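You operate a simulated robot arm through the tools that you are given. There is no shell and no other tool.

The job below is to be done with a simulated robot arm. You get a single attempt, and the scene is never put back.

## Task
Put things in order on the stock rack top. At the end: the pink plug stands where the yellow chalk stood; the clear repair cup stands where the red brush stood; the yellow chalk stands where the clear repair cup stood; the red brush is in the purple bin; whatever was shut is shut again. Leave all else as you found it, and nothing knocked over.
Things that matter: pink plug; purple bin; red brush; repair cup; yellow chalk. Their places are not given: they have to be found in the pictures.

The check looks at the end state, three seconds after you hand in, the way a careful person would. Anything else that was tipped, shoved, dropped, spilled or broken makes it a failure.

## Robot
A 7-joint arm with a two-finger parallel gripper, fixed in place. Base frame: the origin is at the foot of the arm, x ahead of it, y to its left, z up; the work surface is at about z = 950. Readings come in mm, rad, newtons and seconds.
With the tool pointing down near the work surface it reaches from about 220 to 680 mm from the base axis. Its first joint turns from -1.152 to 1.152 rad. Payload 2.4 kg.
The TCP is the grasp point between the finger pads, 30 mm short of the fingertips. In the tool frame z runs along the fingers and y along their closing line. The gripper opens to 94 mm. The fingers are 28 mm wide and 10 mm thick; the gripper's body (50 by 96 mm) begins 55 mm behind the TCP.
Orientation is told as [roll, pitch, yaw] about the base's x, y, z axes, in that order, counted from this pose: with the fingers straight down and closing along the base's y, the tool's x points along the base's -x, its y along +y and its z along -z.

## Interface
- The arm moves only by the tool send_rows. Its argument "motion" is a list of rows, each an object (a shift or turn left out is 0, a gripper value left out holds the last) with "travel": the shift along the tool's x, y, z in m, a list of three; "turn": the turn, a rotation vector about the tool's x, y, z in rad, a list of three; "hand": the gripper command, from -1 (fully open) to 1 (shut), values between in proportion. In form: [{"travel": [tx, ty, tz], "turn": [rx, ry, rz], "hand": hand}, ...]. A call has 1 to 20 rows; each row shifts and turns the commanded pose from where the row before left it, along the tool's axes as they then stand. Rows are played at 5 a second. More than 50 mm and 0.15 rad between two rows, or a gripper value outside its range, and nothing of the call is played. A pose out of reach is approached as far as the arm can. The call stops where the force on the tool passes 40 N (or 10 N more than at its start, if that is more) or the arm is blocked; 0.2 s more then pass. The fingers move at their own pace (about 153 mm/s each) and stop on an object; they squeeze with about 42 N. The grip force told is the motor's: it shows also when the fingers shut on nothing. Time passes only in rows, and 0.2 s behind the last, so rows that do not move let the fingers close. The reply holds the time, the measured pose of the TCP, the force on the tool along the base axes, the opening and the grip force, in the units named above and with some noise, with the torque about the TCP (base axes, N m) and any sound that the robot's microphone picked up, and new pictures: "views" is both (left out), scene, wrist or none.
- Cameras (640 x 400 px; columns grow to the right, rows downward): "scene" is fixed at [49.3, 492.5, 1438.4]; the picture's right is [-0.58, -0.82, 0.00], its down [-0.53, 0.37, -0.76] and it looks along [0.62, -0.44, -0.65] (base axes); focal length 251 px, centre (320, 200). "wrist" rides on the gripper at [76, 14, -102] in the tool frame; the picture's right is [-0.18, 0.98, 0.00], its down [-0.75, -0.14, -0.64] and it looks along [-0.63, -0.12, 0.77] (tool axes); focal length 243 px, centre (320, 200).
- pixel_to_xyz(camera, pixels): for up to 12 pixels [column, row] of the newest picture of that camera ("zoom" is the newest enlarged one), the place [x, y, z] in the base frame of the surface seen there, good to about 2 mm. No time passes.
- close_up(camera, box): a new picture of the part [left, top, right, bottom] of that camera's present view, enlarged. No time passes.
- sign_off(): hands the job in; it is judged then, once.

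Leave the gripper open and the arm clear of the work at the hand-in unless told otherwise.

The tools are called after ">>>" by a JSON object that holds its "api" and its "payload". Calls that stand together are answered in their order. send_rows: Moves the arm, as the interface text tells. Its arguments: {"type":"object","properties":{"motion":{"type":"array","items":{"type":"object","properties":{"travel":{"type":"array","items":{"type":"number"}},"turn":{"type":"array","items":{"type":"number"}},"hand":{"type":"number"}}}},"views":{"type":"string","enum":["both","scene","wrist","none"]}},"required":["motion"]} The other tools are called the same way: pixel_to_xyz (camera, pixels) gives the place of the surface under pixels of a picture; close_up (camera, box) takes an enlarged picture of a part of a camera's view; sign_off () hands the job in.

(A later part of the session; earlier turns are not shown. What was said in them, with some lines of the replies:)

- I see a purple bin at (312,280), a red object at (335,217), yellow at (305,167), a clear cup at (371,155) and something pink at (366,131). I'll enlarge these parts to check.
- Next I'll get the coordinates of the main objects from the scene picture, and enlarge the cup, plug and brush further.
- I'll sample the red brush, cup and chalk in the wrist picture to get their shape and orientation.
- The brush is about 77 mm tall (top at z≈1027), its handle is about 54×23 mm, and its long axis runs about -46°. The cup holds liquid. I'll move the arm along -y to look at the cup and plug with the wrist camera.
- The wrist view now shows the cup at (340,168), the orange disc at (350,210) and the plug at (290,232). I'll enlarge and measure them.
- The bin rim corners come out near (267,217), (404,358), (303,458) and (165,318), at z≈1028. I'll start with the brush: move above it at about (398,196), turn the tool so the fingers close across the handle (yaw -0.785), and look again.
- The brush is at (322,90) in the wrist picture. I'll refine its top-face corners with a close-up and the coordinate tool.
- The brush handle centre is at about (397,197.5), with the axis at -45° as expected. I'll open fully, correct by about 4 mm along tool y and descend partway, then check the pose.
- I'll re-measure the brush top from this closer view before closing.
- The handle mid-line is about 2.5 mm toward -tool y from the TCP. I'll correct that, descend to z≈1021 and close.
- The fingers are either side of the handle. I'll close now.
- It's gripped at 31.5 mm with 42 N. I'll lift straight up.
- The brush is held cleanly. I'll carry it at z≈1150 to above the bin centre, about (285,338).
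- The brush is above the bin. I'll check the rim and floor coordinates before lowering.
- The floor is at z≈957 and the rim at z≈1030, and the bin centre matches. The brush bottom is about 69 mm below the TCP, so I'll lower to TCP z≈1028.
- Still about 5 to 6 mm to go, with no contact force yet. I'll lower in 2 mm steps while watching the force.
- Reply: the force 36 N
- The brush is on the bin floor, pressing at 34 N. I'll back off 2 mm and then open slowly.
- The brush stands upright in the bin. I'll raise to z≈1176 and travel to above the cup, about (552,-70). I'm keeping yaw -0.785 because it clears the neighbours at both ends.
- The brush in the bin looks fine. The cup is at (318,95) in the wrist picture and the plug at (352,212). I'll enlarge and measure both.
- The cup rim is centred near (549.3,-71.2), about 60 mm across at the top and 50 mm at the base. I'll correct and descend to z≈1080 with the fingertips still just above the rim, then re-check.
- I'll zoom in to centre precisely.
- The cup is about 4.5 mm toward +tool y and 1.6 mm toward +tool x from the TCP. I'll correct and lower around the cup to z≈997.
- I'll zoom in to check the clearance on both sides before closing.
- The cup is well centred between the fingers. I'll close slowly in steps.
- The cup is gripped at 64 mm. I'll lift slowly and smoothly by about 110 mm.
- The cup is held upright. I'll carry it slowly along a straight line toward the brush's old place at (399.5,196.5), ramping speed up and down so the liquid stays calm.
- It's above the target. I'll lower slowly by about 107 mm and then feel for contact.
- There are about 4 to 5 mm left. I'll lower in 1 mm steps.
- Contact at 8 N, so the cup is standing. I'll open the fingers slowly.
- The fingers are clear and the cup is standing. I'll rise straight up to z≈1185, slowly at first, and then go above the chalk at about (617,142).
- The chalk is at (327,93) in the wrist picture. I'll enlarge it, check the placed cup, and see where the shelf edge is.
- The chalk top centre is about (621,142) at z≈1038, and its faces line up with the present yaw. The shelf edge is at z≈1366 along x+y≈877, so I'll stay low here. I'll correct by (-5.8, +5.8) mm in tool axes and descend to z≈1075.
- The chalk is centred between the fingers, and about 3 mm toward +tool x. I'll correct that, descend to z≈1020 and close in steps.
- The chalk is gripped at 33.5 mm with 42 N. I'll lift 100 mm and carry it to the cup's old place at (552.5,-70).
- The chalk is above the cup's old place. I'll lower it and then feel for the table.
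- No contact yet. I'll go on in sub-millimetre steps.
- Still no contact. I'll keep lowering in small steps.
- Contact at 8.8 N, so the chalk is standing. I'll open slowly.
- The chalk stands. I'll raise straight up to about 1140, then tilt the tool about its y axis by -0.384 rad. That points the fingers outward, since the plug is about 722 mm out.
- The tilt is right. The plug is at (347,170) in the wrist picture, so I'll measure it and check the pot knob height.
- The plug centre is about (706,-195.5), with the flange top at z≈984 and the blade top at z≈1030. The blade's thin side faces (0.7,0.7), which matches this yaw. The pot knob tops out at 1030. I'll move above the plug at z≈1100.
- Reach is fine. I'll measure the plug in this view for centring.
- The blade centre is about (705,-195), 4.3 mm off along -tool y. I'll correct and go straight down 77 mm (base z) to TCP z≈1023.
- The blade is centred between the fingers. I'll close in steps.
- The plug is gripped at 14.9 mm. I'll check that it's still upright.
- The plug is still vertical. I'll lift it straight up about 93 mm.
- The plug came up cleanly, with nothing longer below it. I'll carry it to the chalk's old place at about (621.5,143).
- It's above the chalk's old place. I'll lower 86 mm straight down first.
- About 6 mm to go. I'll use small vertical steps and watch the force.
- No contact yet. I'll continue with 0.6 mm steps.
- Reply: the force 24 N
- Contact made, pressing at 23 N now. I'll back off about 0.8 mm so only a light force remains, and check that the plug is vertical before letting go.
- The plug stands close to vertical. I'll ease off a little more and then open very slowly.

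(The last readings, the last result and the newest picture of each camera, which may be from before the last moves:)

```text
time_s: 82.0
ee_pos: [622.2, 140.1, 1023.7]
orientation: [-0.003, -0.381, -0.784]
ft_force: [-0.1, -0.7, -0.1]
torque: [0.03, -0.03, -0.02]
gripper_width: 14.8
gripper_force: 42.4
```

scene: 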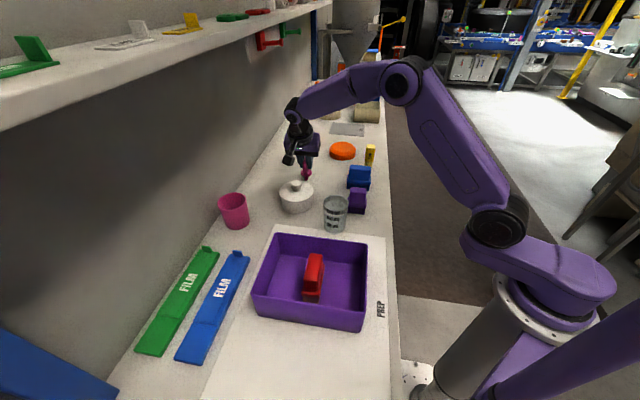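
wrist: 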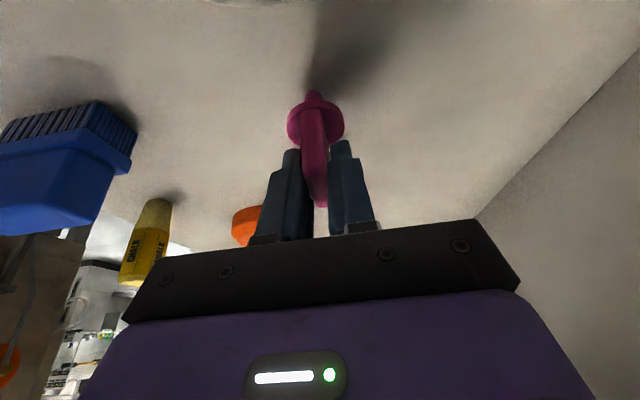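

The force has gone to zero, so the stem is within a fraction of a millimetre of the table. I'll lower 0.4 mm and open slowly.

>>> {"api": "send_rows", "payload": {"motion": [{"travel": [0.00015, 0, 0.00037]}, {}, {"hand": 0.7}, {"hand": 0.68}, {"hand": 0.66}, {"hand": 0.64}, {"hand": 0.62}, {"hand": 0.59}, {"hand": 0.55}, {"hand": 0.5}, {"hand": 0.42}, {"hand": 0.32}, {"hand": 0.2}, {"hand": 0.05}, {"hand": -0.1}, {"hand": -0.25}, {}]}}

>>> {"api": "close_up", "payload": {"camera": "scene", "box": [275, 130, 335, 190]}}

>>> {"api": "close_up", "payload": {"camera": "wrist", "box": [230, 70, 420, 220]}}

```text
time_s: 85.6
ee_pos: [622.7, 141.5, 1025.2]
orientation: [0.0, -0.385, -0.785]
ft_force: [0.4, 0.3, 0.4]
torque: [0.01, 0.0, 0.03]
gripper_width: 59.0
gripper_force: 0.1
```

scene: 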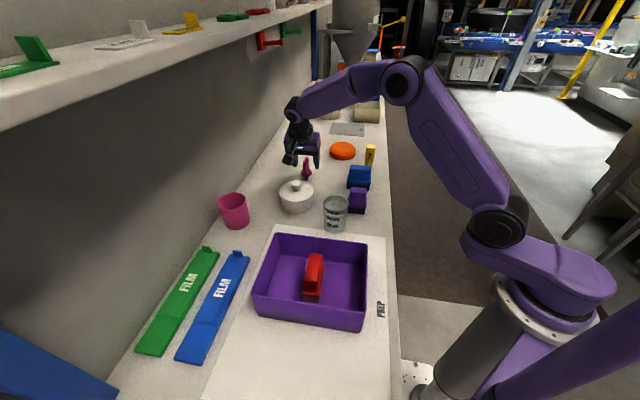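
wrist: 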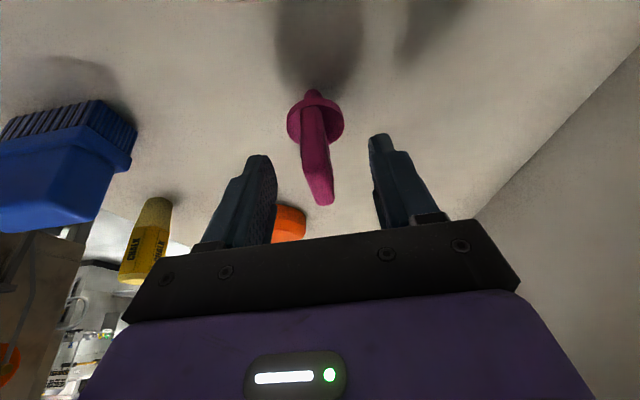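

```text
6.67 times, centred on (305, 160) of scene
```

zoom: 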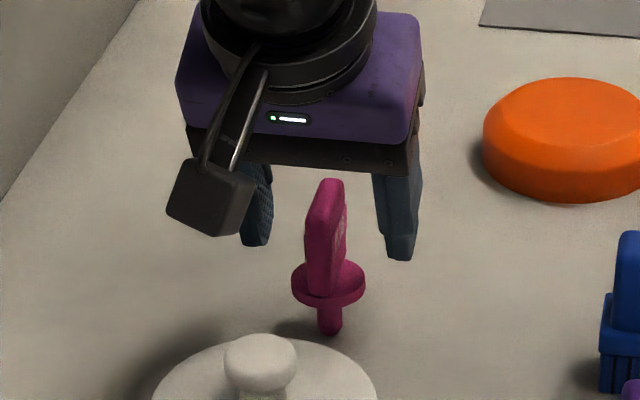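

```text
2.67 times, centred on (325, 145) of wrist
```

zoom: 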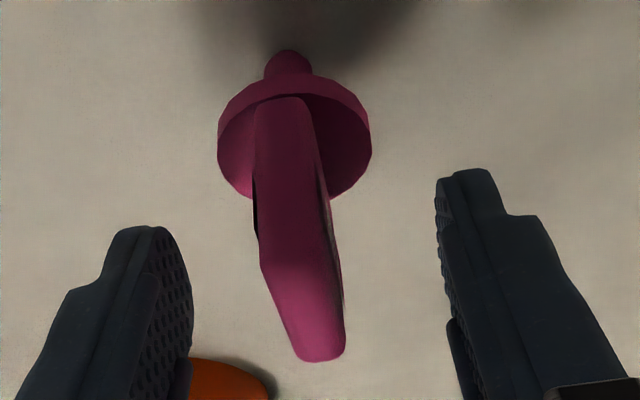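

The plug stands by itself at the chalk's old place. I'll raise the fingers straight up, then retreat toward the base and undo the tilt.

>>> {"api": "send_rows", "payload": {"motion": [{"travel": [-0.0037, 0, -0.0093]}, {"travel": [-0.0075, 0, -0.0185]}, {"travel": [-0.0094, 0, -0.0232]}, {"travel": [-0.0094, 0, -0.0232]}, {"travel": [-0.0075, 0, -0.0185]}, {"travel": [0.0133, -0.0297, -0.0162], "hand": -1}, {"travel": [0.0133, -0.0297, -0.0162]}, {"travel": [0.0133, -0.0297, -0.0162]}, {"travel": [0.0133, -0.0297, -0.0162]}, {"travel": [0.0133, -0.0297, -0.0162]}, {"turn": [0, 0.128, 0]}, {"turn": [0, 0.128, 0]}, {"turn": [0, 0.128, 0]}, {}, {}]}}

>>> {"api": "close_up", "payload": {"camera": "scene", "box": [270, 100, 400, 181]}}

>>> {"api": "close_up", "payload": {"camera": "scene", "box": [220, 170, 400, 300]}}

```text
time_s: 88.8
ee_pos: [452.1, 100.3, 1174.4]
orientation: [0.002, 0.0, -0.786]
ft_force: [-0.2, -0.4, -0.7]
torque: [-0.02, -0.02, 0.01]
gripper_width: 94.1
gripper_force: 0.2
```

scene: 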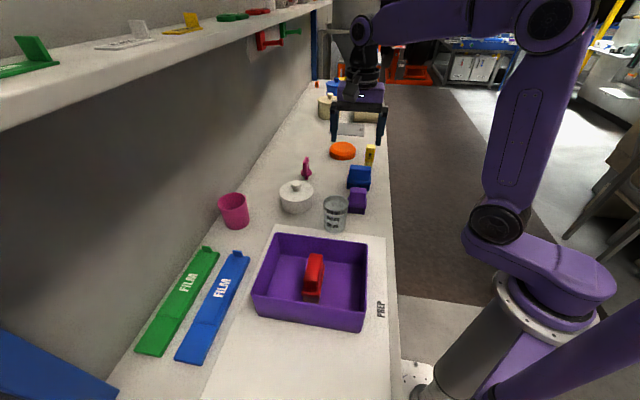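
wrist: 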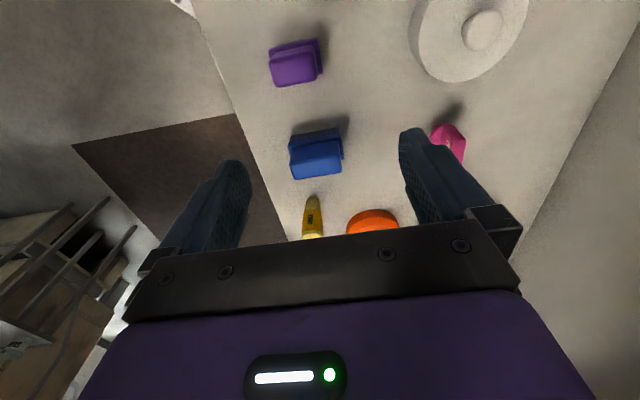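

```text
4.92 times, centred on (335, 140) of scene
```

zoom: 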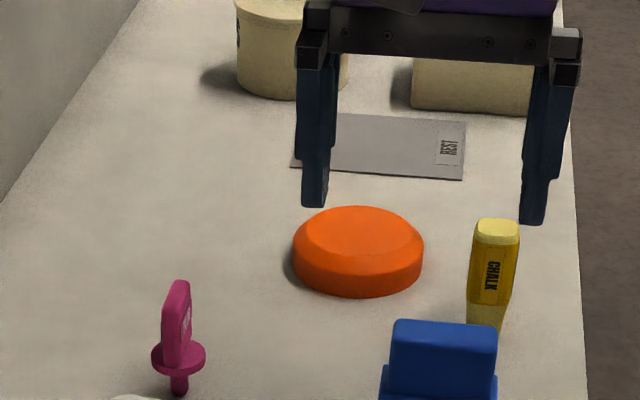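

```text
3.08 times, centred on (310, 235) of scene
```

zoom: 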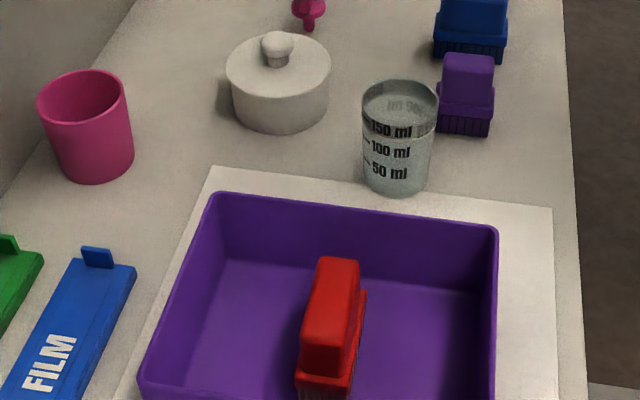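

All four pieces look right. I'll verify the cup and plug positions numerically before signing off.

>>> {"api": "close_up", "payload": {"camera": "scene", "box": [310, 190, 360, 240]}}

>>> {"api": "pixel_to_xyz", "payload": {"camera": "scene", "pixels": [[335, 231], [330, 231], [340, 231], [335, 225], [335, 215], [324, 203], [346, 203], [334, 209], [336, 197], [305, 176], [306, 178], [370, 147]]}}

```text
8.00 times, centred on (335, 215) of scene
```

zoom: 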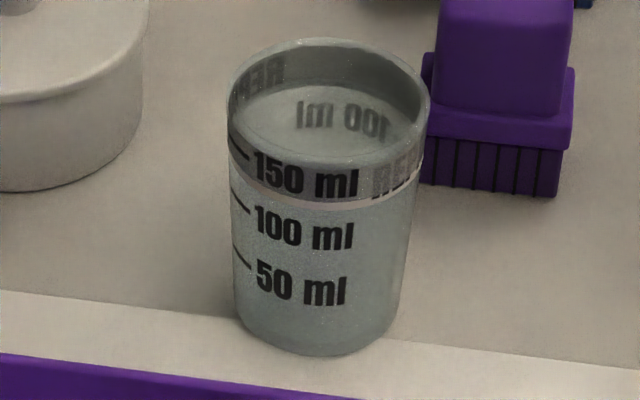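

```text
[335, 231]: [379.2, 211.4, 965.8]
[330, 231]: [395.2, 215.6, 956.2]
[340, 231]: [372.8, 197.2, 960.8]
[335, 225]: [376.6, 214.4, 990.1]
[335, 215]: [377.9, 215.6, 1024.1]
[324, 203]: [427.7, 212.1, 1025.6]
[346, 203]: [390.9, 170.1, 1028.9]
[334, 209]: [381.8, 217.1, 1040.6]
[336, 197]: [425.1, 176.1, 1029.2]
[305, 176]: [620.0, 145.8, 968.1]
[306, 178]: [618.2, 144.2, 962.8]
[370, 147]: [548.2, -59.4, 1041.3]
```

The cup centre works out at about (399.5,195.5) and the plug stem at about (623,142), both on target. The chalk is where the cup stood, the brush is in the bin, and nothing was ever opened. I'll raise the arm a bit further and take a last look.

>>> {"api": "send_rows", "payload": {"motion": [{"travel": [0.02, 0, -0.035]}, {"travel": [0.02, 0, -0.035]}, {}, {}, {}]}}

```text
time_s: 90.0
ee_pos: [423.1, 131.0, 1246.0]
orientation: [0.001, 0.001, -0.785]
ft_force: [-0.7, 0.7, 0.1]
torque: [-0.01, 0.03, 0.01]
gripper_width: 94.0
gripper_force: 0.1
```

scene: 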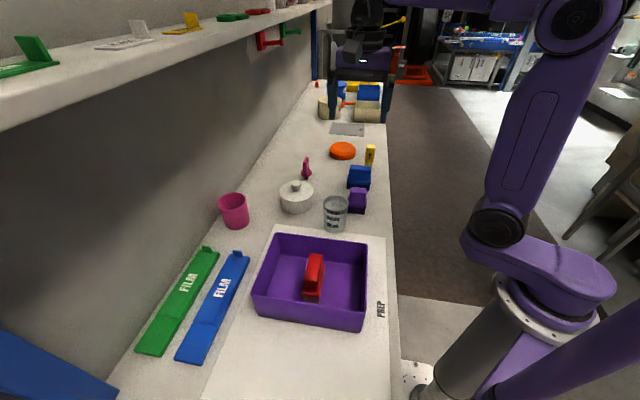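
wrist: 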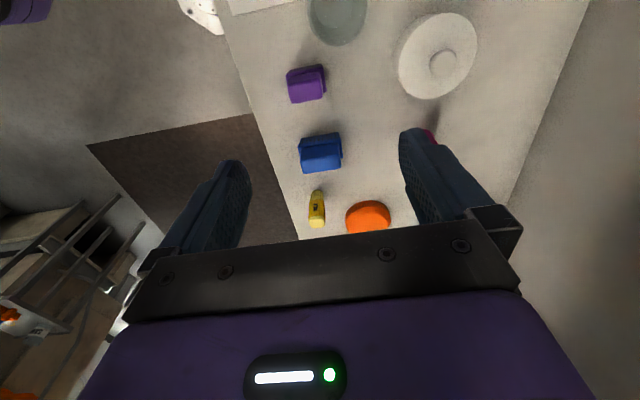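

Everything is standing, the gripper is open and the arm is clear. I'm handing in.

>>> {"api": "sign_off", "payload": {}}

```text
The job is handed in.
```

I finished the rearrangement and handed the job in. In the last pictures all four things were standing upright, and I saw nothing else moved or knocked over.

| Thing | Where it is now | How close to the target |
|---|---|---|
| Red brush | Upright on the floor of the purple bin | In the bin, near its middle |
| Clear repair cup | Where the brush stood | Within about 1 mm; still upright with its liquid, no spill seen |
| Yellow chalk | Where the cup stood | Set down at the cup's old position, not measured again afterwards |
| Pink plug | Where the chalk stood | Within about 3 mm; standing on its narrow stem |

- **Cup:** its base sits partly on the edge of the PREP sheet, as the brush did.
- **Shut items:** I opened nothing, so there was nothing to shut again.
- **Arm:** the gripper is open and raised clear of the work.
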